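You operate a simulated robot arm through the tools that you are given. There is no shell and no other tool. Be economical: measure what you need, move in short steps, check, and stop when the job is done.

Carry out the task below with a simulated robot arm. There is one attempt and no reset: what you move stays moved.

TASK
Put the diffuser plate with the smallest size on its label from the top of the burner bench on the red tray. Fetch the white liner and set it on the shelf of the burner bench. Put the black gland nut on the lower shelf of the wall rack. Put the teal band adapter on the top of the hatch shelf. Open the drawer of the tool cart, put the roll of tape on the top of the work stand away in the inside of the cart drawer and shut the drawer again. Take the cell on the top of the work stand and put it away on the table behind the dock. Any order will do. Set down upright: teal band adapter.

Only the result counts: the job must be done as asked and must still hold three seconds after the hand-in. Knocking over, shifting, dropping, spilling or breaking anything else fails it.

THE ROBOT
A 7-joint arm with a two-finger parallel gripper on a trunk, on a base that drives. Base frame: it is fixed to the floor where the robot stands at the start and does not move with it; the origin is under the middle of the robot, x ahead of it, y to its left, z up. Readings come in mm, degrees, newtons and seconds.
With the tool pointing down near the work surface it reaches from about 260 to 640 mm from the robot's upright axis, wherever it stands. Its first joint turns from -166.0 to 166.0 degrees. Places, roughly: black gland nut (5x4x3 cm) [-2600, 100, 900]; cell [-4250, 2250, 1000]; diffuser plate [500, 0, 750]; drawer of the tool cart [600, -8900, 700]; inside of the cart drawer [700, -8900, 700]; lower shelf of the wall rack [800, 1600, 1000]; red tray [1000, -250, 750]; roll of tape (7x7x2 cm) [-4200, 2100, 900]; shelf of the burner bench [700, 100, 300]; table behind the dock (54x22 cm) [-2500, -3640, 800]; teal band adapter [-3000, 250, 1000]; top of the hatch shelf (76x24 cm) [840, -1600, 460]; white liner (7x7x6 cm) [700, 1300, 1100]. Payload 1.57 kg.
Tool frame: the origin (TCP) lies between the finger pads and is the grasp point; the fingertips stand 30 mm ahead of it; z points along the fingers, y is the line along which they close. The gripper opens to 80 mm. The fingers are 17 mm wide and 12 mm thick; the gripper's body (40 by 82 mm) begins 80 mm behind the TCP.
Orientation is that of the tool frame in the base frame, as a unit quaternion [w, x, y, z]. With the fingers straight down and closing along the base's y, the tool's x points along the base's -x, its y along +y and its z along -z.

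THE INTERFACE
- The arm moves only by the tool nudge_tool. Its argument "deltas" is a list of rows, each a list of 7 numbers: the shift along the tool's x, y, z in units of 150 mm (1.0 is 150 mm), then the turn, a rotation vector about the tool's x, y, z in units of 120 degrees (1.0 is 120 degrees), then the finger opening in mm, from 0 to 80. In form: [[dx, dy, dz, rx, ry, rz, jaw], ...]. A call has 1 to 8 rows; each row is the pose to reach, as a shift and turn from the pose commanded when the call began, along the tool's axes at that moment. A call with a number of a shift or a turn outside -1 to 1 is refused whole. Each row takes 0.2 s and may step no farther than 50 mm and 8.6 degrees from the row before; otherwise, or with a gripper value out of range, the whole call is refused. A pose out of reach is approached as far as the arm can. The call stops where the force on the tool passes 40 N (or 10 N more than at its start, if that is more) or the arm is blocked; 0.2 s more then pass. Each finger travels about 72 mm/s and halts on what it meets, pressing with about 20 N; the grip force reading is that of the motor and also rises with nothing between the fingers. The clock runs only during rows and for 0.2 s after the last one: add rows that repeat a pose to give the fingers time. The reply holds the time, the measured pose of the TCP, the force on the tool along the base axes, the opening and the grip force, in the units named above and with some noise, with the torque about the TCP (base axes, N m) and any sound that the robot's microphone picked up.
- Cameras (640 x 400 px; columns grow to the right, rows downward): "scene" is now at [245.8, -18.1, 1387.3]; the picture's right is [-0.23, -0.97, 0.00], its down [-0.74, 0.17, -0.65] and it looks along [0.63, -0.15, -0.76] (base axes); focal length 272 px, centre (320, 200). "wrist" rides on the gripper at [72, -7, -122] in the tool frame; the picture's right is [0.09, 1.00, 0.00], its down [-0.84, 0.08, -0.54] and it looks along [-0.54, 0.05, 0.84] (tool axes); focal length 238 px, centre (320, 200).
- grab_frame(camera): a new picture of that camera. It takes no simulated time.
- move_column(by): slides the trunk up (or, below 0, down) by that many mm; the arm and the scene camera ride with it, the base frame stays. It gives what a move gives, with no picture.
- roll_base(legs): drives the robot by 1 to 6 legs, each [ahead, left, turn to the left] in mm, mm and degrees, along the robot's own axes; the way and the turn of a leg run together, so that a leg with both is an arc; at most 1500 mm and 180 degrees a leg. The arm and the cameras ride along, it lands a little off, and it stops where it bumps. It gives what a move gives.
- pan_tilt(pan, tilt): turns the head with the scene camera to pan (to the left, within 86 degrees either way) and tilt (down, from -29 to 69), counted from straight ahead of the robot. It gives what a move gives.
- locate(camera, pixels): for up to 12 pixels [column, row] of the newest picture of that camera ("zoom" is the newest enlarged one), the place [x, y, z] in the base frame of the surface seen there, good to about 3 mm. It takes no simulated time.
- zoom(camera, box): a new picture of the part [left, top, right, bottom] of that camera's present view, enlarged. It takes no simulated time.
- job_done(): hands the job in; it is judged then, once.

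Work in short steps. Measure before you move; look again where a grasp or a placing could have gone wrong, and mend it. You have 138 turns and 162 pictures in all, those below and enlarged ones among them. Open the gripper and draw the arm clear of the work before you hand the job in, unless the task says otherwise; then end with one line.

The tools are called after "Call:" as a command line: name --pt "numbers of a row" for each row, then --argument value for the rest, lists and objects as JSON in quotes. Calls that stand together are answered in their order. nudge_tool: Moves the arm, as the interface text tells. Its arguments: {"type":"object","properties":{"deltas":{"type":"array","items":{"type":"array","items":{"type":"number"}}}},"required":["deltas"]} The other tools are called the same way: move_column (by) slides the trunk up or down; roll_base (legs) drives the base; pan_tilt (pan, tilt) turns the head that bears the scene camera; grab_frame (camera) takes a picture; locate (camera, pixels) gives the place of the surface under pixels of a picture; zoom (camera, box) takes an enlarged picture of a part of a camera's view; job_done () hands the job in.

At the start:

```text
time: 0.0
position: [366.1, -226.0, 1104.4]
orientation: [0.0, 0.0, 1.0, 0.0]
wrist_force: [0.4, 0.0, 0.0]
torque: [0.01, 0.01, -0.02]
finger_gap: 79.8
finger_force: 0.1
trunk travel left (down, up): [-625.0, 365.0]
robot x, y, heading: [1.1, -2.2, -0.1]
head pan, tilt: [-13.0, 49.4]
```

scene: 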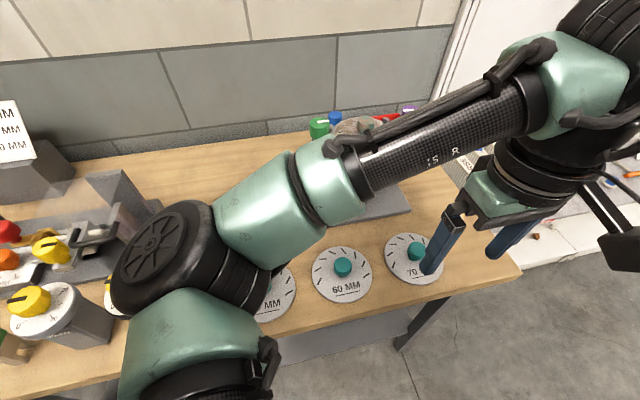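
wrist: 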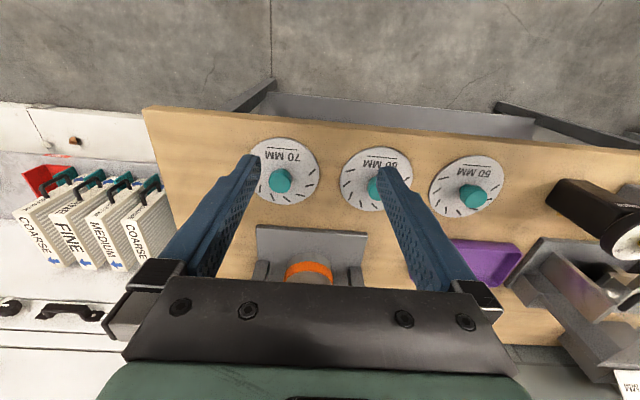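

The wrist view shows plates at about (285,172), (377,180) and (465,187), with labels that seem to read 70/60/50. I'll zoom in and locate them.

Call:
zoom --camera "wrist" --box '[230, 100, 640, 356]'

Call:
locate --camera "wrist" --pixels '[[281, 180], [474, 195], [465, 165], [375, 187], [485, 265], [490, 245], [540, 140], [320, 240], [320, 110]]'

Call:
pan_tilt --pan 0 --tilt 25

Call:
grab_frame --camera "scene"

```text
1.56 times, centred on (435, 228) of wrist
```

zoom: 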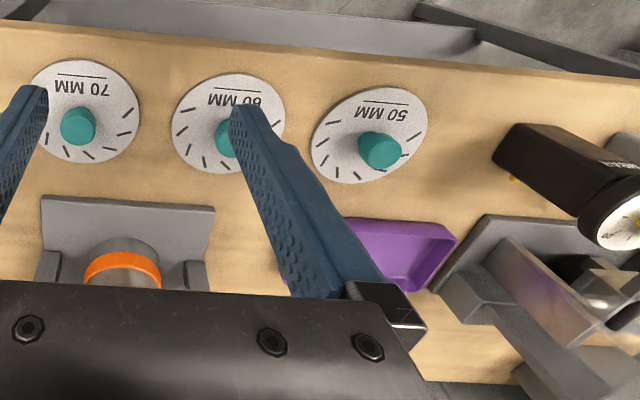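

```text
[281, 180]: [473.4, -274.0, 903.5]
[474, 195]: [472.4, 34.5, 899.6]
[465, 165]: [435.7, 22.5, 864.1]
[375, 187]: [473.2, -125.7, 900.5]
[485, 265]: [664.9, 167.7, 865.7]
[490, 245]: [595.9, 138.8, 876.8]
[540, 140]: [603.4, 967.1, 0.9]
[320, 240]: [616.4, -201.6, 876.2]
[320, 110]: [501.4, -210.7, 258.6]
```

```text
time: 0.9
position: [366.1, -225.6, 1105.0]
orientation: [0.0, -0.001, 1.0, -0.001]
wrist_force: [-0.4, -0.3, -0.2]
torque: [0.01, -0.01, -0.02]
finger_gap: 80.1
finger_force: 0.1
trunk travel left (down, up): [-625.0, 365.0]
robot x, y, heading: [-0.7, 0.8, 0.0]
head pan, tilt: [0.0, 25.0]
```

```text
158 pictures are left
```

scene: 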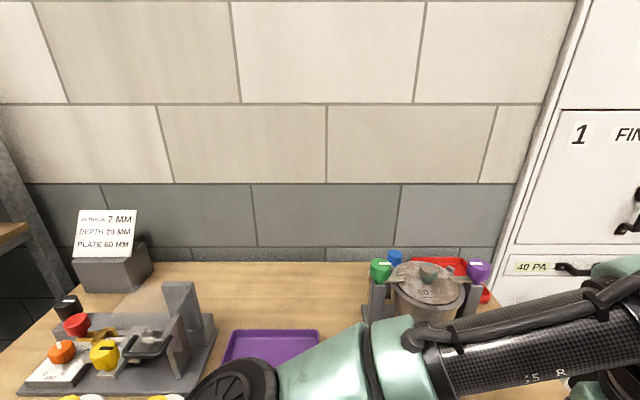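

I want to see the whole bench and check for other plates, so I'll tilt the head and look to both sides.

Call:
move_column --by 300

Call:
pan_tilt --pan 0 --tilt 50

Call:
grab_frame --camera "scene"

Call:
grab_frame --camera "wrist"

```text
time: 3.9
position: [365.0, -225.1, 1404.7]
orientation: [0.0, 0.0, 1.0, 0.001]
wrist_force: [0.1, 0.1, -1.6]
torque: [0.0, 0.0, 0.0]
finger_gap: 80.3
finger_force: 0.1
trunk travel left (down, up): [-925.0, 65.0]
robot x, y, heading: [-2.8, 0.8, -0.1]
head pan, tilt: [0.0, 25.0]
```

```text
time: 4.8
position: [365.3, -224.6, 1404.4]
orientation: [0.0, -0.001, 1.0, 0.001]
wrist_force: [-0.6, -0.3, 1.1]
torque: [0.03, -0.02, -0.01]
finger_gap: 79.7
finger_force: 0.0
trunk travel left (down, up): [-925.0, 65.0]
robot x, y, heading: [-2.0, 0.1, -0.0]
head pan, tilt: [0.0, 50.0]
```

```text
157 pictures are left
```

scene: 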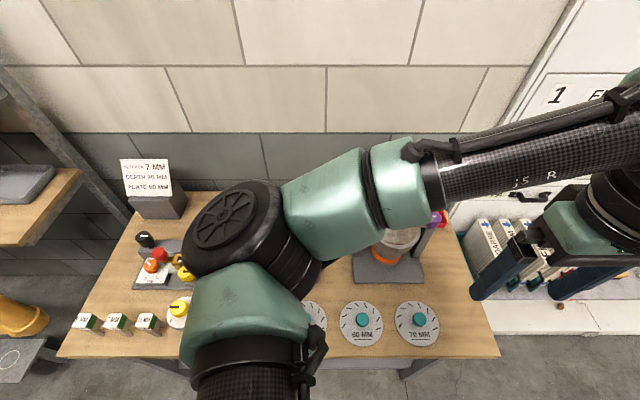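

```text
156 pictures are left
```

wrist: 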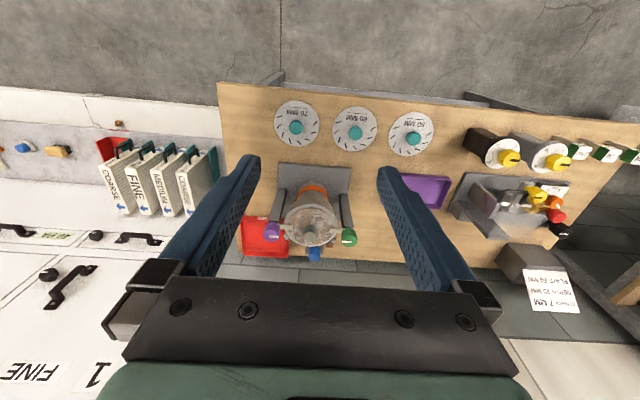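

Red tray at wrist (265,238), plates at (296,125), (354,130) and (410,133). I'll locate these and zoom on the labels.

Call:
locate --camera "wrist" --pixels '[[262, 228], [246, 254], [286, 253], [252, 222], [412, 138], [410, 150], [354, 133], [296, 127], [310, 232], [245, 235], [275, 242]]'

Call:
zoom --camera "wrist" --box '[220, 80, 460, 230]'

Call:
zoom --camera "wrist" --box '[225, 170, 385, 270]'

```text
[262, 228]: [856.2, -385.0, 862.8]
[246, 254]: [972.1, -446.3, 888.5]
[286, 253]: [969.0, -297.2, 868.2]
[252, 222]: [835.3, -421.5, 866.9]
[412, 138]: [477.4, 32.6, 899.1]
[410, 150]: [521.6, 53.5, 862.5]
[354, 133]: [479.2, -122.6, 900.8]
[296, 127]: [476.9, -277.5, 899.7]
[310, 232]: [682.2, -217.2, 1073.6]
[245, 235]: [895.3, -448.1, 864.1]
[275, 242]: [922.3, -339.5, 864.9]
```

```text
2.67 times, centred on (340, 155) of wrist
```

zoom: 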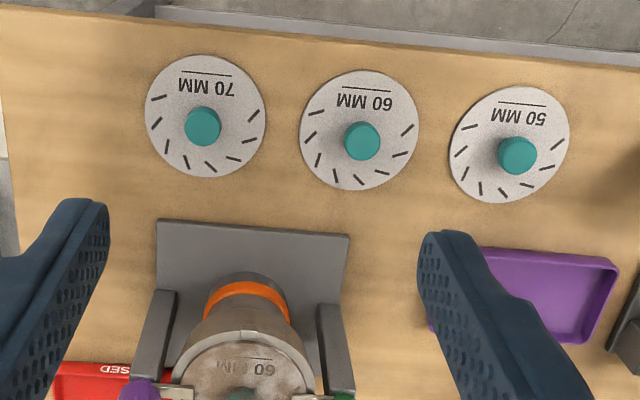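

```text
4.00 times, centred on (305, 220) of wrist
```

zoom: 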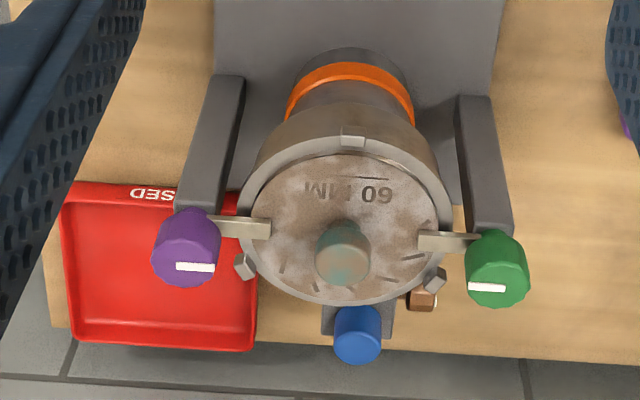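

I'll check the bench's front edge, its ends, and the fixture heights in the scene and wrist views.

Call:
locate --camera "scene" --pixels '[[380, 357], [498, 356], [60, 354], [405, 370], [600, 320], [560, 300], [435, 218], [480, 230]]'

Call:
locate --camera "wrist" --pixels '[[350, 86], [350, 97], [225, 88], [240, 257], [272, 232], [349, 238], [285, 215], [310, 200], [120, 180]]'

Call:
pan_tilt --pan -60 --tilt 35

Call:
grab_frame --camera "scene"

Call:
pan_tilt --pan 65 --tilt 30

Call:
grab_frame --camera "scene"

```text
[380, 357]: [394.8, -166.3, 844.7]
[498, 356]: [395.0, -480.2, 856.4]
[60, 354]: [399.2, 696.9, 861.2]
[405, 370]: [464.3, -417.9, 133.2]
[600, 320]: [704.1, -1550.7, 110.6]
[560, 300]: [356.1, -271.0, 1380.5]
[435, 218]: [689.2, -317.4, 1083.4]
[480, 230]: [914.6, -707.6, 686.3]
```

```text
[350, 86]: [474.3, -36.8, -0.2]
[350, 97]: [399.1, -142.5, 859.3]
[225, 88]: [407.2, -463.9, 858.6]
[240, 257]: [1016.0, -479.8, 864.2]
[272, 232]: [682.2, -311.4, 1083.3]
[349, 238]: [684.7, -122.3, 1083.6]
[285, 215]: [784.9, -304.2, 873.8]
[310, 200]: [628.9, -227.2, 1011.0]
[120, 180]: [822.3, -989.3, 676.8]
```

```text
time: 6.1
position: [365.9, -225.8, 1403.7]
orientation: [0.0, 0.001, 1.0, 0.001]
wrist_force: [-0.1, -0.1, -0.4]
torque: [-0.01, -0.01, 0.01]
finger_gap: 80.0
finger_force: 0.0
trunk travel left (down, up): [-925.0, 65.0]
robot x, y, heading: [-0.1, -3.6, -0.0]
head pan, tilt: [-60.0, 35.0]
```

```text
153 pictures are left
```

scene: 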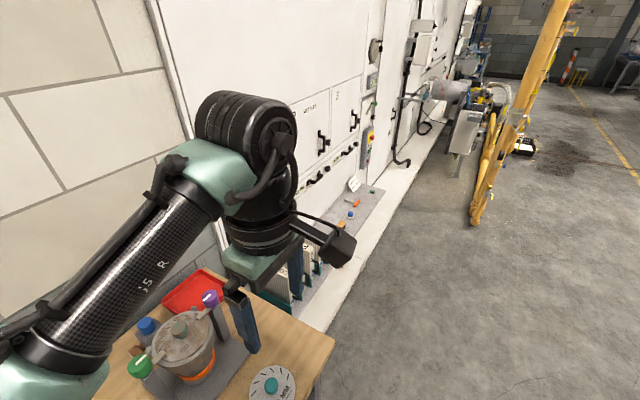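

```text
time: 8.1
position: [366.3, -225.1, 1403.5]
orientation: [0.0, 0.0, 1.0, 0.0]
wrist_force: [-0.7, 0.6, 0.5]
torque: [-0.04, 0.01, 0.04]
finger_gap: 80.0
finger_force: 0.1
trunk travel left (down, up): [-925.0, 65.0]
robot x, y, heading: [2.1, 1.9, 0.1]
head pan, tilt: [65.0, 30.0]
```

```text
152 pictures are left
```

scene: 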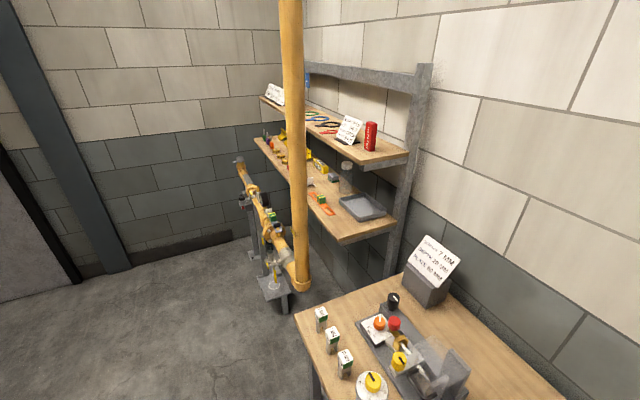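

Let me see the wall rack and the liner more closely.

Call:
zoom --camera "scene" --box '[220, 60, 460, 210]'

Call:
locate --camera "scene" --pixels '[[346, 165], [346, 195], [362, 207], [337, 243], [395, 222], [254, 138], [303, 285], [290, 80], [240, 160], [270, 290], [405, 162], [262, 98]]'

```text
2.67 times, centred on (340, 135) of scene
```

zoom: 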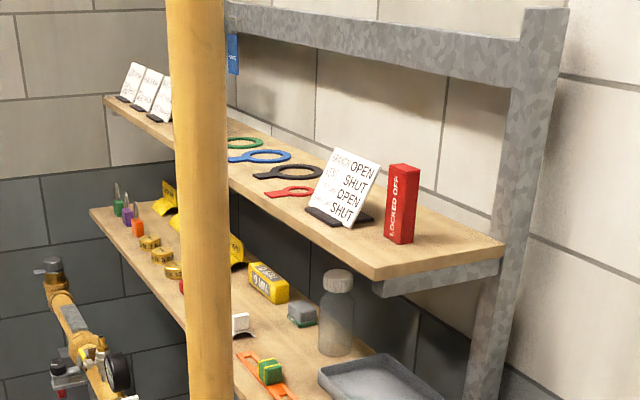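

```text
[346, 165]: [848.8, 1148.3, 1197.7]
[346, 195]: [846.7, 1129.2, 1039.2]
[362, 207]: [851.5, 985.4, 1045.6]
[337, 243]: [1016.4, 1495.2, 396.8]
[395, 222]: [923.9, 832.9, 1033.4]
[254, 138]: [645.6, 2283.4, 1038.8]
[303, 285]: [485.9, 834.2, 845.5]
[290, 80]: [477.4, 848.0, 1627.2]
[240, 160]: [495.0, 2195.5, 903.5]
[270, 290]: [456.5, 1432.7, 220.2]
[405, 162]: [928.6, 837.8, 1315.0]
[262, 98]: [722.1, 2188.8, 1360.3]
```

Plate 50 MM knob is at about (476,33). I'll roll the base left so the tool is over it, extend forward, then check where the elbow is.

Call:
roll_base --legs '[[0, 258, 0]]'

Call:
nudge_tool --pt "-0.25 0 0 0 0 0 80" --pt "-0.5 0 0 0 0 0 80" --pt "-0.73 0 0 0 0 0 80"

Call:
pan_tilt --pan 0 --tilt 50

Call:
grab_frame --camera "scene"

Call:
grab_frame --camera "wrist"

```text
time: 10.0
position: [365.5, 30.2, 1403.4]
orientation: [0.0, -0.002, 1.0, 0.0]
wrist_force: [0.5, -0.2, -0.2]
torque: [0.01, -0.01, 0.0]
finger_gap: 79.9
finger_force: 0.0
trunk travel left (down, up): [-925.0, 65.0]
robot x, y, heading: [0.4, 252.7, 0.4]
head pan, tilt: [65.0, 30.0]
```

```text
time: 10.8
position: [476.0, 31.1, 1403.5]
orientation: [0.0, -0.002, 1.0, 0.001]
wrist_force: [-0.5, 0.3, 0.8]
torque: [-0.02, -0.02, 0.02]
finger_gap: 80.0
finger_force: 0.2
trunk travel left (down, up): [-925.0, 65.0]
robot x, y, heading: [-1.8, 253.2, 0.4]
head pan, tilt: [65.0, 30.0]
```

```text
time: 12.1
position: [475.4, 30.9, 1404.2]
orientation: [0.0, -0.003, 1.0, 0.0]
wrist_force: [0.1, 0.3, 0.7]
torque: [0.01, 0.01, 0.0]
finger_gap: 79.7
finger_force: 0.1
trunk travel left (down, up): [-925.0, 65.0]
robot x, y, heading: [1.7, 254.5, 0.5]
head pan, tilt: [0.0, 50.0]
```

```text
150 pictures are left
```

scene: 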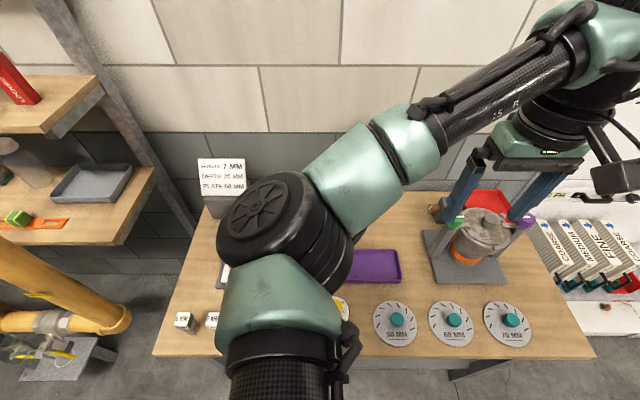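

```text
149 pictures are left
```

wrist: 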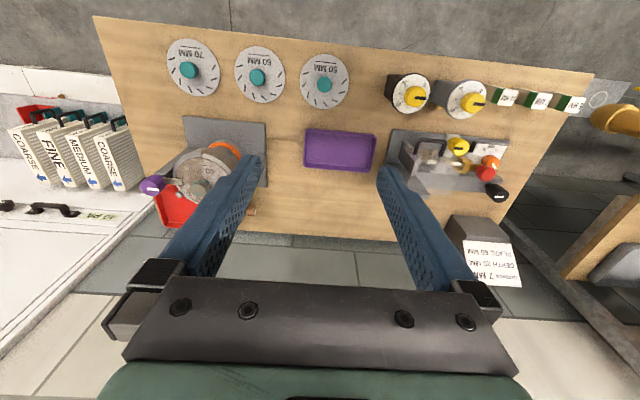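

I'll measure the elbow height before lowering, and re-measure the 50 MM knob at wrist (324,85).

Call:
locate --camera "scene" --pixels '[[250, 225], [320, 255], [345, 195], [410, 160], [450, 135], [397, 319], [395, 338], [280, 330]]'

Call:
locate --camera "wrist" --pixels '[[324, 83], [324, 87], [318, 62], [422, 93], [455, 147], [420, 150], [500, 190]]'

```text
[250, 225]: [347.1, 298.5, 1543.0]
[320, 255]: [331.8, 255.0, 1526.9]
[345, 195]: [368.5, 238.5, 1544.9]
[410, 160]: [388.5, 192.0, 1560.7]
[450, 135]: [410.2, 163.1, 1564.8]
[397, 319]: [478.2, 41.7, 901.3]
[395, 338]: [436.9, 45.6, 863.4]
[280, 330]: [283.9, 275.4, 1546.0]
```

```text
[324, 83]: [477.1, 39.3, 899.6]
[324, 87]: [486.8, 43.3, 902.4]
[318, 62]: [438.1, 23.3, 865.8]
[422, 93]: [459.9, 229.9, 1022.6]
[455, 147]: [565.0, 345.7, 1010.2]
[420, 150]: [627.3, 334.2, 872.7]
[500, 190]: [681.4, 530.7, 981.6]
```

The elbow (z≈1540, y 190–300) would land near the dial boxes. So I'll move the robot right and turn it 40° left, which keeps the elbow behind the bench edge.

Call:
roll_base --legs '[[-32, -355, 0], [0, 0, 39.5]]'

Call:
grab_frame --camera "wrist"

```text
time: 16.3
position: [476.4, 27.6, 1404.5]
orientation: [0.0, -0.343, 0.939, 0.0]
wrist_force: [0.1, 0.2, 0.0]
torque: [-0.02, -0.02, -0.02]
finger_gap: 80.0
finger_force: 0.0
trunk travel left (down, up): [-925.0, 65.0]
robot x, y, heading: [-30.5, -104.3, 40.3]
head pan, tilt: [0.0, 50.0]
```

```text
148 pictures are left
```

wrist: 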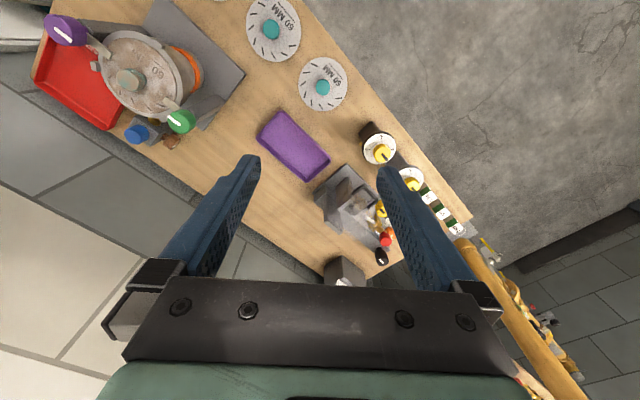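

Tool is nearly above the knob. I'll lower 380 and re-measure.

Call:
move_column --by -380

Call:
grab_frame --camera "wrist"

Call:
grab_frame --camera "scene"

```text
time: 20.0
position: [478.1, 27.7, 1024.4]
orientation: [0.0, -0.343, 0.939, 0.0]
wrist_force: [0.1, -0.2, 0.6]
torque: [0.02, 0.01, 0.0]
finger_gap: 80.2
finger_force: 0.0
trunk travel left (down, up): [-545.0, 445.0]
robot x, y, heading: [-31.5, -101.5, 40.3]
head pan, tilt: [0.0, 50.0]
```

```text
147 pictures are left
```

wrist: 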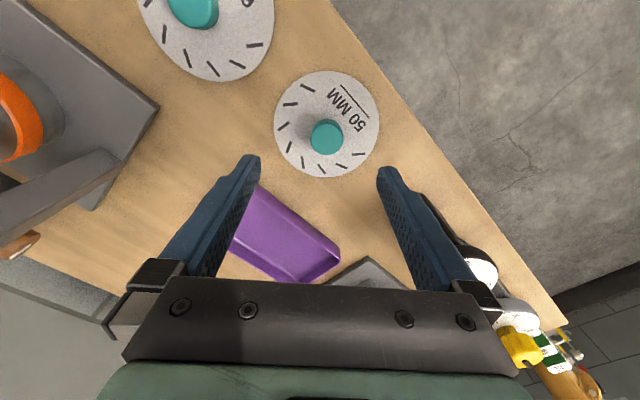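

```text
146 pictures are left
```

scene: 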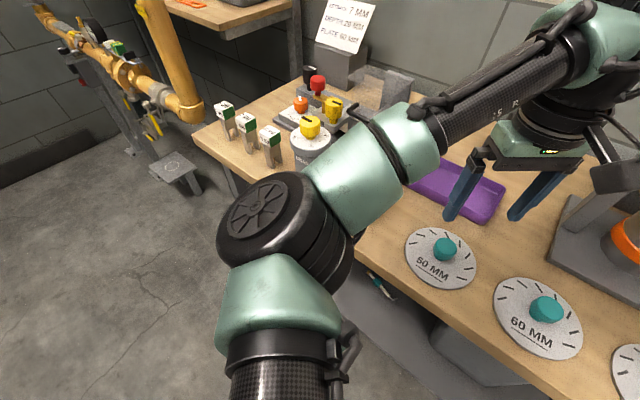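

The elbow stays over the aisle. I'll locate the knob top at wrist (327,138) and its edges.

Call:
locate --camera "wrist" --pixels '[[327, 133], [313, 133], [342, 135], [327, 146], [277, 120], [378, 110], [330, 72], [320, 176]]'

Call:
locate --camera "scene" --pixels '[[350, 250], [340, 290], [400, 190], [310, 125], [302, 150]]'

```text
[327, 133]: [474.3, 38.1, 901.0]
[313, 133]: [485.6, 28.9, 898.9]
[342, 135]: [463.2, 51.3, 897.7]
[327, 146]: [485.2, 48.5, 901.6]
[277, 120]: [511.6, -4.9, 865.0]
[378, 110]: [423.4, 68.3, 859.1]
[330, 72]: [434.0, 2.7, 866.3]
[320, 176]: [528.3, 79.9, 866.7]
```

```text
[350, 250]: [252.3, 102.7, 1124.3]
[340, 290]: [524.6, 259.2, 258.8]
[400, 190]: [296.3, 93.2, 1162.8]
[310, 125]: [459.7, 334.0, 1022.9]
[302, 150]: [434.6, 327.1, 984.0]
```

Knob centre ≈(476,40), so I'll shift there, descend to z≈899 and close.

Call:
nudge_tool --pt "-0.04 0.07 0.3 0 0 0 80" --pt "-0.04 0.07 0.6 0 0 0 80" --pt "-0.04 0.07 0.83 0 0 0 70" --pt "-0.04 0.07 0.83 0 0 0 40" --pt "-0.04 0.07 0.83 0 0 0 10" --pt "-0.04 0.07 0.83 0 0 0 10" --pt "-0.04 0.07 0.83 0 0 0 10"

Call:
grab_frame --camera "wrist"

```text
time: 21.6
position: [475.0, 40.2, 899.8]
orientation: [-0.001, -0.343, 0.939, 0.0]
wrist_force: [0.1, -0.4, 0.0]
torque: [0.04, -0.09, -0.04]
finger_gap: 35.0
finger_force: 19.8
trunk travel left (down, up): [-545.0, 445.0]
robot x, y, heading: [-33.8, -104.3, 40.3]
head pan, tilt: [0.0, 50.0]
```

```text
145 pictures are left
```

wrist: 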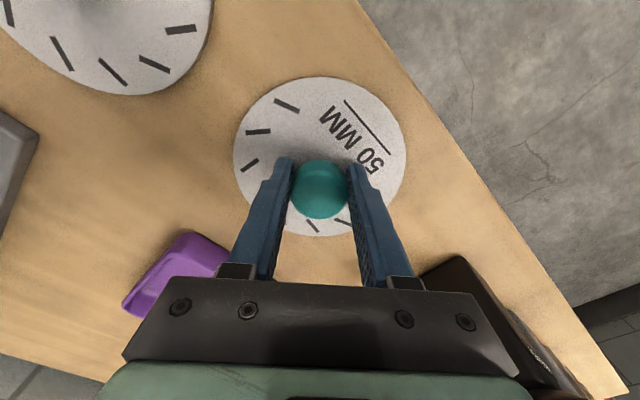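

Gripped at 35 mm. I'll lift 320 and drive to the right end of the bench.

Call:
move_column --by 320

Call:
roll_base --legs '[[-304, -720, 0], [0, 0, 36]]'

Call:
pan_tilt --pan -65 --tilt 55

Call:
grab_frame --camera "scene"

Call:
grab_frame --camera "wrist"

```text
time: 24.8
position: [475.0, 40.6, 1220.4]
orientation: [0.0, -0.343, 0.939, 0.001]
wrist_force: [0.0, 0.4, -3.4]
torque: [0.0, -0.02, -0.02]
finger_gap: 34.8
finger_force: 19.5
trunk travel left (down, up): [-865.0, 125.0]
robot x, y, heading: [-34.6, -107.2, 40.1]
head pan, tilt: [0.0, 50.0]
```

```text
time: 30.6
position: [528.4, -444.9, 1220.8]
orientation: [0.0, -0.606, 0.796, 0.001]
wrist_force: [-0.2, 0.6, -2.4]
torque: [0.0, -0.03, -0.03]
finger_gap: 34.9
finger_force: 19.6
trunk travel left (down, up): [-865.0, 125.0]
robot x, y, heading: [193.1, -851.3, 74.8]
head pan, tilt: [0.0, 50.0]
```

```text
time: 32.0
position: [528.6, -444.3, 1220.5]
orientation: [0.0, -0.606, 0.795, 0.001]
wrist_force: [-0.1, -0.7, -2.5]
torque: [-0.01, -0.03, 0.01]
finger_gap: 34.9
finger_force: 20.0
trunk travel left (down, up): [-865.0, 125.0]
robot x, y, heading: [192.0, -846.4, 74.4]
head pan, tilt: [-65.0, 55.0]
```

```text
144 pictures are left
```

scene: 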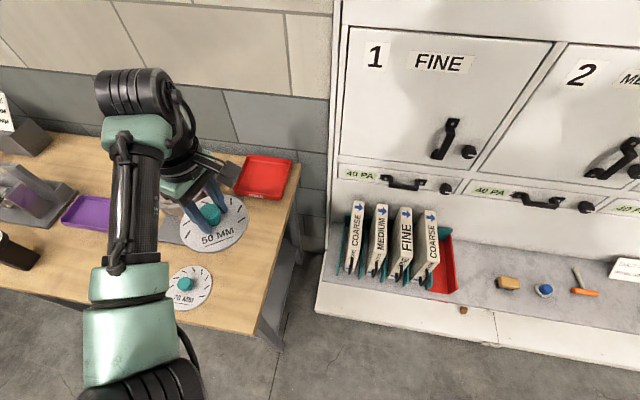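

```text
143 pictures are left
```

wrist: 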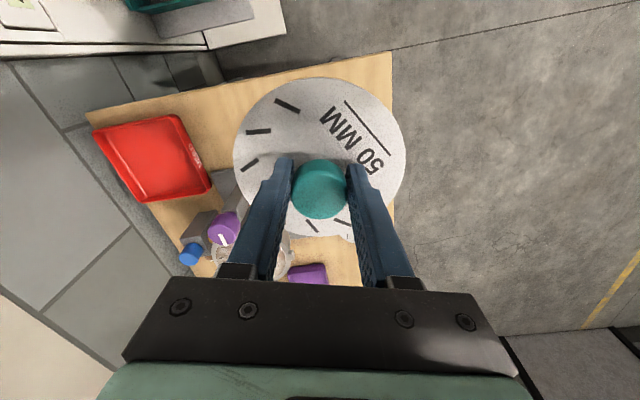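

I'll find the cabinet/curb front and the shelf items, and re-measure the tray.

Call:
locate --camera "scene" --pixels '[[320, 308], [450, 342], [335, 270], [640, 385], [500, 310], [560, 310], [545, 290], [430, 285]]'

Call:
locate --camera "wrist" --pixels '[[110, 135], [175, 120], [205, 182], [148, 197], [155, 160]]'

```text
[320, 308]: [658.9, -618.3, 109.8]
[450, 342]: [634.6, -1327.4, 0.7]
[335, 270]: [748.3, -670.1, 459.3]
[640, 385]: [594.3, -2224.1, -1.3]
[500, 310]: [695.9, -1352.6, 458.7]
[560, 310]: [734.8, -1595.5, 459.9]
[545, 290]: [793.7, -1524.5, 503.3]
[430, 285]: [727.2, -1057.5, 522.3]
```

```text
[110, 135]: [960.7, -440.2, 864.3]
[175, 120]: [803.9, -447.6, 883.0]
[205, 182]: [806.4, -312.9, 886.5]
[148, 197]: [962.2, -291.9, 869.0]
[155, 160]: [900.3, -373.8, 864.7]
```

Tray centre ≈(888,-371); curb front at x≈640. I'll turn, then creep to about (370,-730) so the arm reaches the tray nearly straight.

Call:
roll_base --legs '[[0, 0, -15.4], [192, -92, 0]]'

Call:
pan_tilt --pan -30 --tilt 55

Call:
grab_frame --camera "scene"

```text
time: 34.6
position: [804.5, -434.5, 1219.7]
orientation: [0.0, -0.492, 0.871, 0.0]
wrist_force: [-0.9, -0.3, -3.1]
torque: [-0.01, 0.04, 0.0]
finger_gap: 35.0
finger_force: 20.3
trunk travel left (down, up): [-865.0, 125.0]
robot x, y, heading: [371.9, -735.0, 58.9]
head pan, tilt: [-65.0, 55.0]
```

```text
time: 35.6
position: [803.1, -434.2, 1220.8]
orientation: [0.0, -0.491, 0.871, 0.0]
wrist_force: [-0.1, -0.2, -3.3]
torque: [0.0, -0.01, -0.03]
finger_gap: 35.0
finger_force: 20.1
trunk travel left (down, up): [-865.0, 125.0]
robot x, y, heading: [369.0, -732.6, 58.9]
head pan, tilt: [-30.0, 55.0]
```

```text
142 pictures are left
```

scene: 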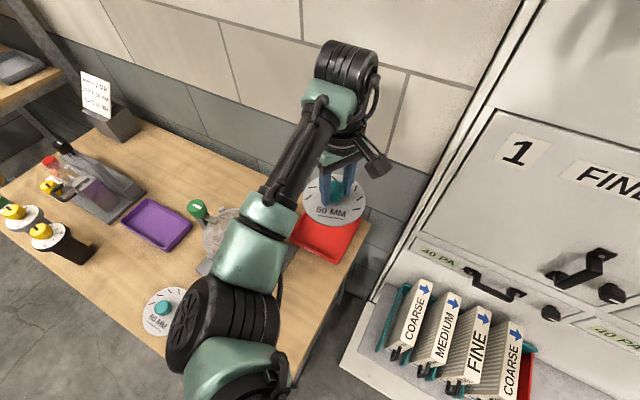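

No bump. I'll extend the tool to (888,-371) at height.

Call:
nudge_tool --pt "-0.22 -0.09 0 0 0 0 10" --pt "-0.44 -0.18 0 0 0 0 10" --pt "-0.653 -0.267 0 0 0 0 10"

Call:
move_column --by -230

Call:
grab_frame --camera "scene"

Call:
grab_frame --camera "wrist"

```text
time: 36.4
position: [891.9, -371.2, 1219.4]
orientation: [0.0, -0.49, 0.872, 0.0]
wrist_force: [0.0, 1.0, -3.4]
torque: [0.0, 0.03, -0.01]
finger_gap: 35.0
finger_force: 20.2
trunk travel left (down, up): [-865.0, 125.0]
robot x, y, heading: [372.5, -734.4, 58.9]
head pan, tilt: [-30.0, 55.0]
```

```text
time: 38.8
position: [891.3, -370.8, 989.2]
orientation: [0.0, -0.491, 0.871, 0.0]
wrist_force: [-0.2, -0.4, -1.9]
torque: [0.02, 0.03, -0.01]
finger_gap: 35.0
finger_force: 20.0
trunk travel left (down, up): [-635.0, 355.0]
robot x, y, heading: [371.7, -732.2, 58.9]
head pan, tilt: [-30.0, 55.0]
```

```text
141 pictures are left
```

scene: 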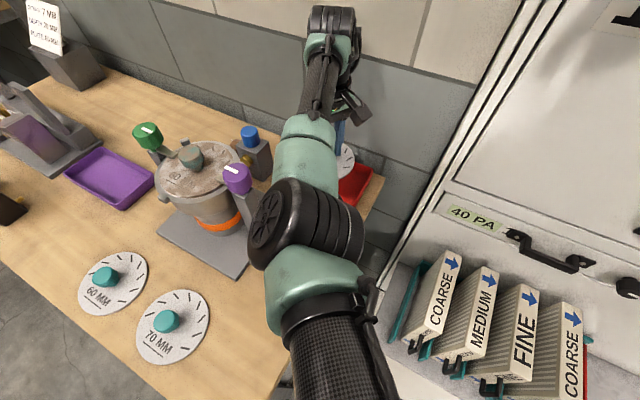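

```text
140 pictures are left
```

wrist: 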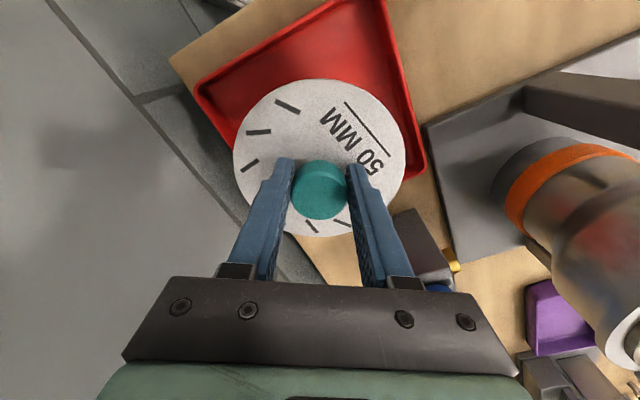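

Checking clearance between the elbow/forearm and the purple and blue knobs before the last 85 mm.

Call:
locate --camera "scene" --pixels '[[237, 178], [250, 138], [262, 235], [285, 150], [300, 200], [345, 130], [252, 230], [280, 165]]'

Call:
locate --camera "wrist" --pixels '[[425, 235], [452, 268], [200, 90], [385, 20], [425, 175], [375, 100]]'

```text
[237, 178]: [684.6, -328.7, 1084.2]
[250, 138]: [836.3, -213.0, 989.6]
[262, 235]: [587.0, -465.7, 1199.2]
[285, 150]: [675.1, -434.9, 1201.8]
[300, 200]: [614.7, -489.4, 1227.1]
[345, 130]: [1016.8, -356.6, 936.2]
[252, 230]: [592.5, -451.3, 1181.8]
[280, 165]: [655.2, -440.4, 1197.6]
```

```text
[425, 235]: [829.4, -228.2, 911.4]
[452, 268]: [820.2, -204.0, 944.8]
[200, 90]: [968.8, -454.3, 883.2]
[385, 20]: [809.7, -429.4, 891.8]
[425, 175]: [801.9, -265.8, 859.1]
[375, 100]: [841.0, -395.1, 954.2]
```

Clearances are good. Lowering until contact at about z 904, then release.

Call:
nudge_tool --pt "0.01 0.01 0.25 0 0 0 10" --pt "0.01 0.01 0.45 0 0 0 10" --pt "0.01 0.01 0.53 0 0 0 10" --pt "0.01 0.01 0.565 0 0 0 10" --pt "0.01 0.01 0.565 0 0 0 10"

Call:
grab_frame --camera "wrist"

```text
time: 40.0
position: [888.1, -371.3, 905.3]
orientation: [0.001, -0.491, 0.871, 0.0]
wrist_force: [0.9, -0.4, 2.5]
torque: [-0.16, 0.15, 0.01]
finger_gap: 35.1
finger_force: 20.0
trunk travel left (down, up): [-635.0, 355.0]
robot x, y, heading: [370.0, -736.3, 58.8]
head pan, tilt: [-30.0, 55.0]
```

```text
139 pictures are left
```

wrist: 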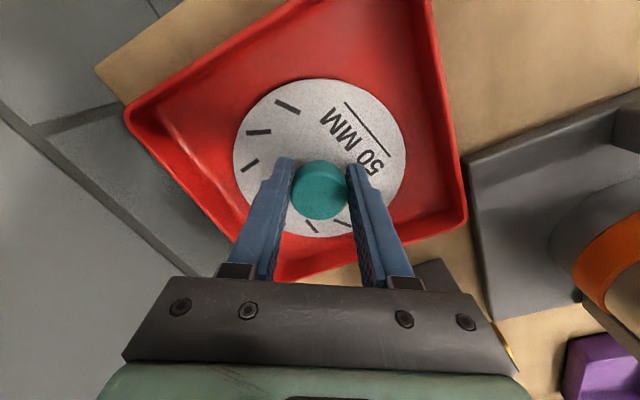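

Plate rests on the tray floor (force unloaded). Release and rise.

Call:
nudge_tool --pt "0.01 0.01 0.565 0 0 0 30" --pt "0.01 0.01 0.565 0 0 0 60" --pt "0.01 0.01 0.565 0 0 0 70" --pt "0.01 0.01 0.25 0 0 0 70" --pt "0.01 0.01 -0.05 0 0 0 70"

Call:
move_column --by 230

Call:
grab_frame --camera "wrist"

```text
refused: row 1 steps farther than a row can; nothing moved
```

```text
time: 42.4
position: [887.7, -370.7, 1134.7]
orientation: [0.0, -0.492, 0.871, 0.001]
wrist_force: [-0.2, 0.1, -2.6]
torque: [0.0, 0.01, 0.02]
finger_gap: 35.1
finger_force: 19.8
trunk travel left (down, up): [-865.0, 125.0]
robot x, y, heading: [371.0, -734.9, 58.8]
head pan, tilt: [-30.0, 55.0]
```

```text
138 pictures are left
```

wrist: 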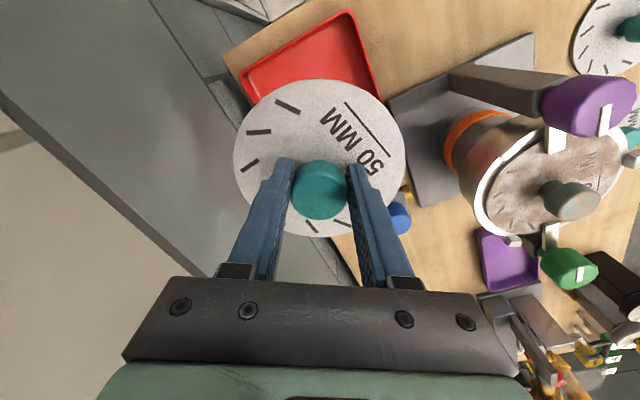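

I mis-based the rows (deltas are from the call's start), so the plate is still gripped. I'll lower the column back by the same amount.

Call:
move_column --by -230

Call:
nudge_tool --pt "0 0 0 0 0 0 30" --pt "0 0 0 0 0 0 60" --pt "0 0 0 0 0 0 70" --pt "0 0 0 0 0 0 70" --pt "0 0 -0.3 0 0 0 70" --pt "0 0 -0.6 0 0 0 70"

Call:
grab_frame --camera "wrist"

```text
time: 44.8
position: [887.9, -372.1, 905.2]
orientation: [0.0, -0.492, 0.871, 0.0]
wrist_force: [-0.7, 0.3, 0.5]
torque: [-0.11, 0.14, 0.03]
finger_gap: 35.0
finger_force: 19.9
trunk travel left (down, up): [-635.0, 355.0]
robot x, y, heading: [374.2, -734.8, 58.9]
head pan, tilt: [-30.0, 55.0]
```

```text
time: 46.2
position: [888.4, -370.8, 994.7]
orientation: [-0.001, -0.491, 0.871, 0.001]
wrist_force: [0.0, 0.3, -0.4]
torque: [0.0, -0.03, 0.01]
finger_gap: 69.8
finger_force: 0.1
trunk travel left (down, up): [-635.0, 355.0]
robot x, y, heading: [370.2, -736.4, 58.7]
head pan, tilt: [-30.0, 55.0]
```

```text
137 pictures are left
```

wrist: 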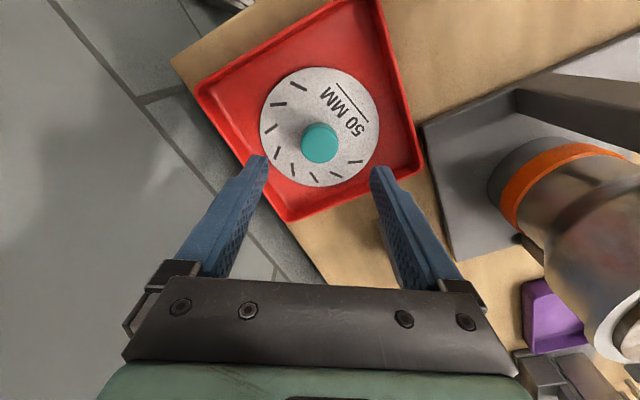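

Plate done. I'll raise the column and retract the arm, then back away from the bench.

Call:
move_column --by 240

Call:
nudge_tool --pt "0.3 0.13 0 0 0 0 80" --pt "0.6 0.26 0 0 0 0 80" --pt "0.9 0.39 0 0 0 0 80"

Call:
roll_base --legs '[[-445, 220, 0], [0, 0, -35]]'

Call:
pan_tilt --pan 60 --tilt 25

Call:
grab_frame --camera "scene"

```text
time: 48.7
position: [890.0, -372.2, 1233.6]
orientation: [0.0, -0.492, 0.871, 0.0]
wrist_force: [-0.2, -0.3, 0.4]
torque: [0.0, 0.02, -0.01]
finger_gap: 70.1
finger_force: 0.0
trunk travel left (down, up): [-875.0, 115.0]
robot x, y, heading: [374.9, -732.9, 58.9]
head pan, tilt: [-30.0, 55.0]
```

```text
time: 49.5
position: [769.9, -457.9, 1234.2]
orientation: [-0.001, -0.492, 0.871, 0.0]
wrist_force: [0.6, 0.2, -0.4]
torque: [0.01, 0.01, -0.04]
finger_gap: 80.2
finger_force: 0.1
trunk travel left (down, up): [-875.0, 115.0]
robot x, y, heading: [373.9, -735.2, 58.8]
head pan, tilt: [-30.0, 55.0]
```

```text
time: 54.1
position: [440.5, -1008.8, 1235.0]
orientation: [0.0, -0.202, 0.979, 0.0]
wrist_force: [0.1, 0.2, 0.2]
torque: [0.0, -0.01, 0.0]
finger_gap: 79.9
finger_force: 0.1
trunk travel left (down, up): [-875.0, 115.0]
robot x, y, heading: [-44.1, -1006.0, 23.5]
head pan, tilt: [-30.0, 55.0]
```

```text
time: 55.8
position: [439.6, -1008.1, 1234.8]
orientation: [0.0, -0.202, 0.979, 0.0]
wrist_force: [0.5, 1.2, -0.1]
torque: [-0.04, 0.0, -0.03]
finger_gap: 80.2
finger_force: 0.0
trunk travel left (down, up): [-875.0, 115.0]
robot x, y, heading: [-46.6, -1003.2, 23.3]
head pan, tilt: [60.0, 25.0]
```

```text
136 pictures are left
```

scene: 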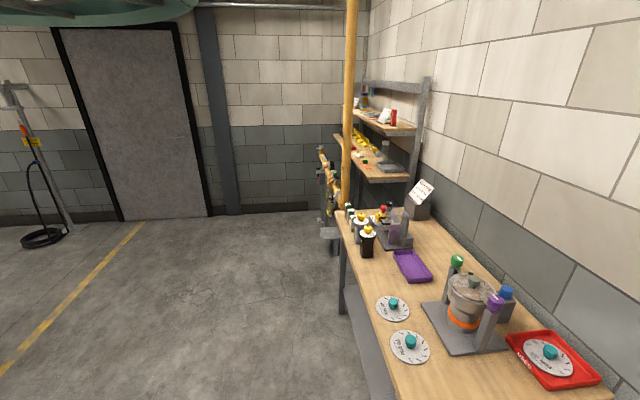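

The floor is clear. I'll drive to about (-250,1300), clear of the vertical pipe, and look at the rack.

Call:
roll_base --legs '[[362, 1098, 0], [362, 1098, 0], [0, 0, -23.3]]'

Call:
pan_tilt --pan 10 --tilt 25

Call:
grab_frame --camera "scene"

Call:
grab_frame --camera "wrist"

```text
time: 68.4
position: [205.1, 1107.6, 1235.1]
orientation: [0.0, 0.003, 1.0, 0.001]
wrist_force: [-0.2, -0.5, 0.5]
torque: [0.01, 0.01, 0.0]
finger_gap: 80.0
finger_force: 0.0
trunk travel left (down, up): [-875.0, 115.0]
robot x, y, heading: [-238.5, 1308.7, -0.4]
head pan, tilt: [60.0, 25.0]
```

```text
time: 69.6
position: [204.3, 1108.1, 1234.6]
orientation: [0.0, 0.004, 1.0, 0.0]
wrist_force: [0.1, 0.1, -1.1]
torque: [0.0, 0.01, 0.0]
finger_gap: 80.0
finger_force: 0.2
trunk travel left (down, up): [-875.0, 115.0]
robot x, y, heading: [-240.8, 1311.0, -0.3]
head pan, tilt: [10.0, 25.0]
```

```text
135 pictures are left
```

scene: 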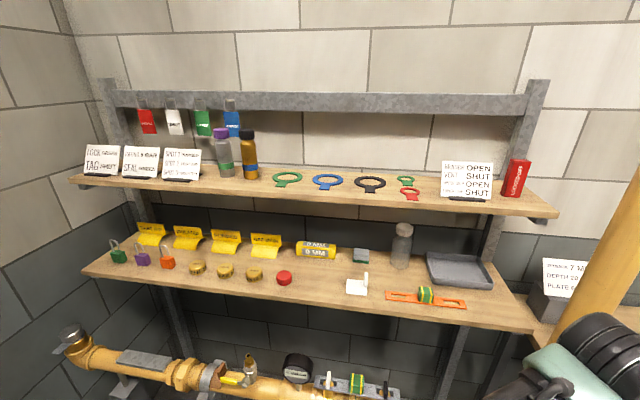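

```text
134 pictures are left
```

wrist: 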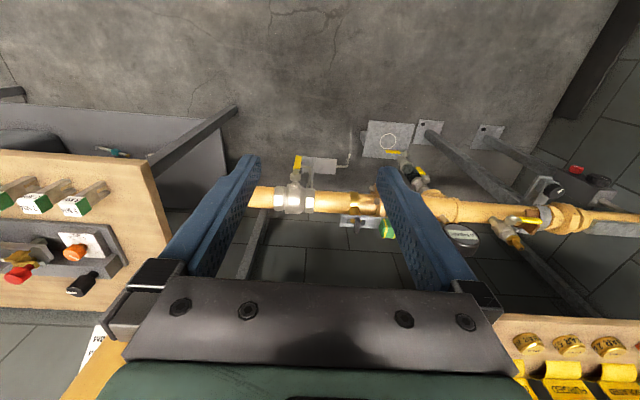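

The white item on the lower shelf is at (357,285). Zooming in.

Call:
zoom --camera "scene" --box '[240, 220, 480, 370]'

Call:
locate --camera "scene" --pixels '[[350, 286], [364, 280], [366, 293], [348, 293], [366, 275], [358, 307], [400, 262], [425, 290], [410, 380], [285, 283], [360, 257], [330, 385]]'

```text
2.67 times, centred on (360, 295) of scene
```

zoom: 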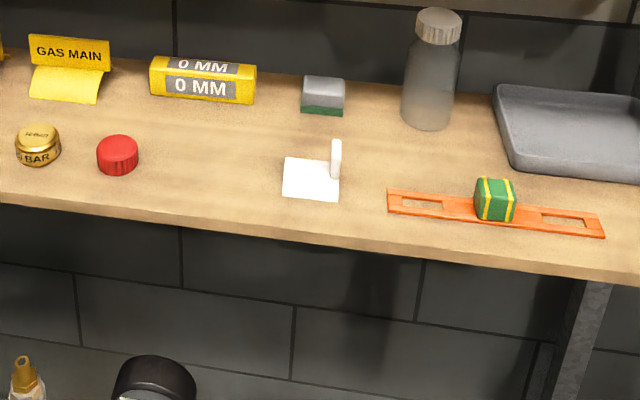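

```text
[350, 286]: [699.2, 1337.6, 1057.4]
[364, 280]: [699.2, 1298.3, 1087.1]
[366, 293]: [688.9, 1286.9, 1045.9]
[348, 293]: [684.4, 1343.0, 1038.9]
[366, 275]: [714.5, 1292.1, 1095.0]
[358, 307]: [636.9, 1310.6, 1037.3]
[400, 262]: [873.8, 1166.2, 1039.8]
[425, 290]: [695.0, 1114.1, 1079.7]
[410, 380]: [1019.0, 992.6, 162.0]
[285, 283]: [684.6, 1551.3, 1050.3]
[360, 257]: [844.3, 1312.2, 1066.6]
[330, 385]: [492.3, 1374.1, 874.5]
```

I'll drive closer with the tool lined up at y≈1297, and pitch the fingers 45° forward to look at the liner with the wrist camera.

Call:
roll_base --legs '[[230, 190, 0.3]]'

Call:
nudge_tool --pt "0 0 0 0 -0.07 0 80" --pt "0 0 0 0 -0.14 0 80" --pt "0 0 0 0 -0.21 0 80" --pt "0 0 0 0 -0.28 0 80" --pt "0 0 0 0 -0.35 0 80" --pt "0 0 0 0 -0.375 0 80"

Call:
grab_frame --camera "wrist"

Call:
grab_frame --camera "scene"

```text
time: 71.6
position: [438.5, 1294.0, 1234.5]
orientation: [-0.001, 0.001, 1.0, 0.001]
wrist_force: [0.5, 0.1, 1.1]
torque: [0.04, -0.03, -0.01]
finger_gap: 80.3
finger_force: 0.0
trunk travel left (down, up): [-875.0, 115.0]
robot x, y, heading: [-4.7, 1498.0, -0.0]
head pan, tilt: [10.0, 25.0]
```

```text
time: 73.0
position: [438.6, 1294.5, 1234.5]
orientation: [0.384, 0.002, 0.924, 0.0]
wrist_force: [-0.3, 0.9, -0.9]
torque: [-0.02, 0.0, 0.0]
finger_gap: 79.7
finger_force: 0.0
trunk travel left (down, up): [-875.0, 115.0]
robot x, y, heading: [-6.4, 1495.8, 0.0]
head pan, tilt: [10.0, 25.0]
```

```text
132 pictures are left
```

wrist: 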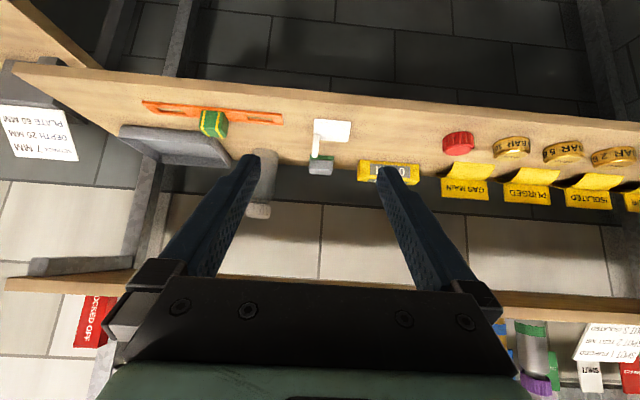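

```text
131 pictures are left
```

scene: 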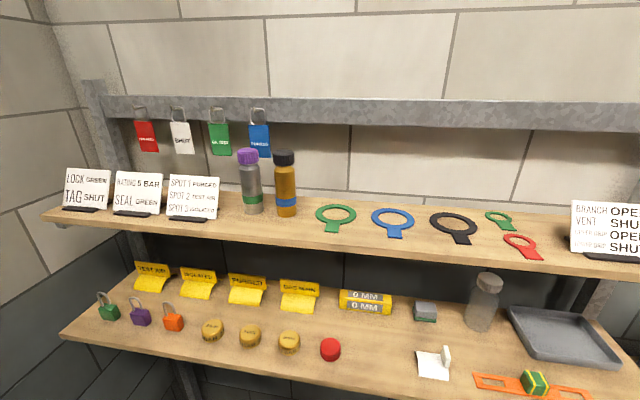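

Zoom on the liner at wrist (330,132).

Call:
zoom --camera "wrist" --box '[280, 100, 376, 160]'

Call:
zoom --camera "scene" --box '[384, 325, 480, 385]'

Call:
locate --camera "scene" --pixels '[[418, 377], [449, 381], [420, 352], [440, 353], [446, 346], [446, 362], [432, 365], [442, 348], [451, 350]]'

```text
6.67 times, centred on (328, 130) of wrist
```

zoom: 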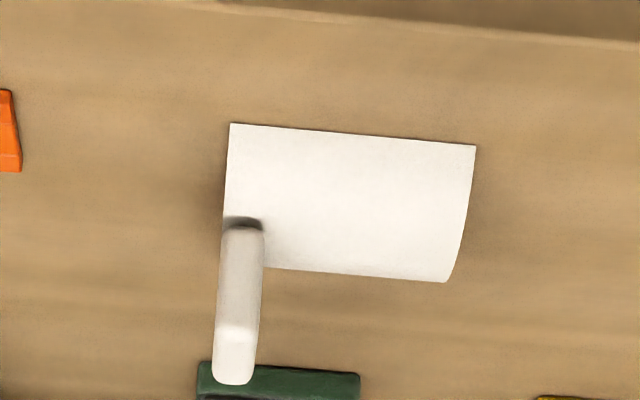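

```text
6.67 times, centred on (432, 355) of scene
```

zoom: 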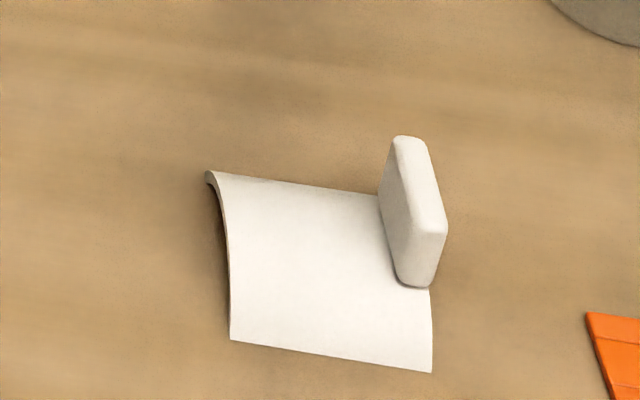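

```text
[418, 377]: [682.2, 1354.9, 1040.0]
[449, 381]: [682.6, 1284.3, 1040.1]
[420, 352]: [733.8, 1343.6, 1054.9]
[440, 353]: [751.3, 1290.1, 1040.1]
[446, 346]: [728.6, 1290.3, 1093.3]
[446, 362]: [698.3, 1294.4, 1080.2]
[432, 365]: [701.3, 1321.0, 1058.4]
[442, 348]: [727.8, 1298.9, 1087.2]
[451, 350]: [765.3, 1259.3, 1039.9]
```

It's a curved saddle with a grip tab at y≈1295 (x 697–732, z 1058–1095). I'll lower the column 145 and roll ahead 100, keeping the fingers short of the shelf, then look.

Call:
move_column --by -145

Call:
roll_base --legs '[[100, 0, 0]]'

Call:
grab_frame --camera "wrist"

```text
time: 74.7
position: [437.7, 1294.6, 1089.7]
orientation: [0.382, 0.002, 0.924, -0.001]
wrist_force: [0.4, -0.2, 0.0]
torque: [0.0, 0.02, 0.0]
finger_gap: 79.8
finger_force: 0.1
trunk travel left (down, up): [-730.0, 260.0]
robot x, y, heading: [-2.3, 1496.0, -0.1]
head pan, tilt: [10.0, 25.0]
```

```text
time: 75.9
position: [536.5, 1295.1, 1089.5]
orientation: [0.383, 0.001, 0.924, 0.0]
wrist_force: [0.6, -0.2, -0.2]
torque: [0.01, -0.02, 0.03]
finger_gap: 80.1
finger_force: 0.1
trunk travel left (down, up): [-730.0, 260.0]
robot x, y, heading: [87.4, 1495.6, -0.2]
head pan, tilt: [10.0, 25.0]
```

```text
128 pictures are left
```

wrist: 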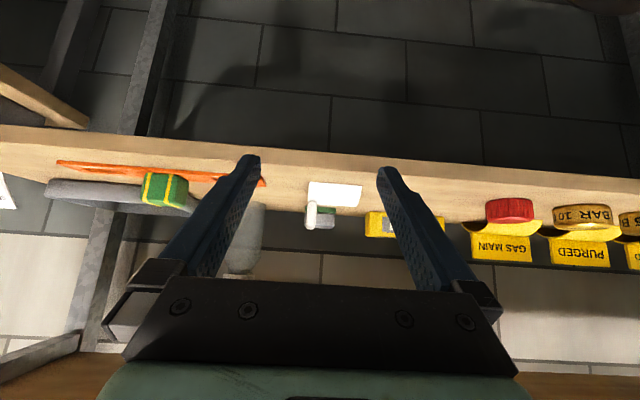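

Advance horizontally to (708,1295,1092) with fingers at 45 mm, then check before closing.

Call:
nudge_tool --pt "-0.22 0 0.2 0 0 0 60" --pt "-0.43 0 0.4 0 0 0 45" --pt "-0.63 0 0.6 0 0 0 45" --pt "-0.82 0 0.8 0 0 0 45"

Call:
grab_frame --camera "wrist"

Call:
pan_tilt --pan -20 --tilt 35

Call:
grab_frame --camera "scene"

```text
time: 76.9
position: [710.4, 1292.9, 1091.4]
orientation: [0.382, 0.003, 0.924, 0.0]
wrist_force: [0.4, 0.4, -1.8]
torque: [0.01, 0.01, -0.01]
finger_gap: 45.1
finger_force: 0.1
trunk travel left (down, up): [-730.0, 260.0]
robot x, y, heading: [92.5, 1493.5, 0.1]
head pan, tilt: [10.0, 25.0]
```

```text
127 pictures are left
```

wrist: 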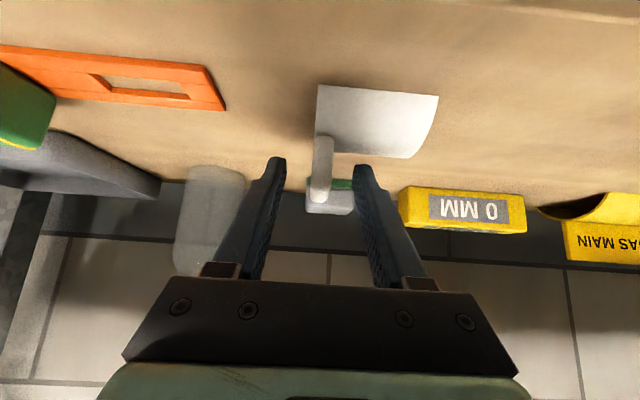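

```text
time: 77.8
position: [709.5, 1293.2, 1092.2]
orientation: [0.383, 0.002, 0.924, -0.001]
wrist_force: [-0.1, -0.1, 0.1]
torque: [-0.02, -0.04, 0.03]
finger_gap: 45.0
finger_force: 0.1
trunk travel left (down, up): [-730.0, 260.0]
robot x, y, heading: [88.1, 1492.2, -0.2]
head pan, tilt: [-20.0, 35.0]
```

```text
126 pictures are left
```

scene: 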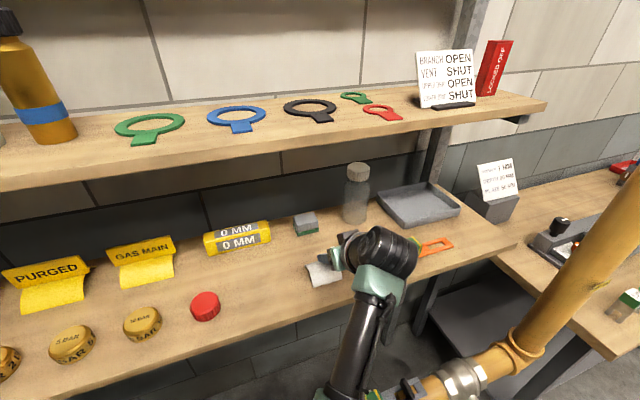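

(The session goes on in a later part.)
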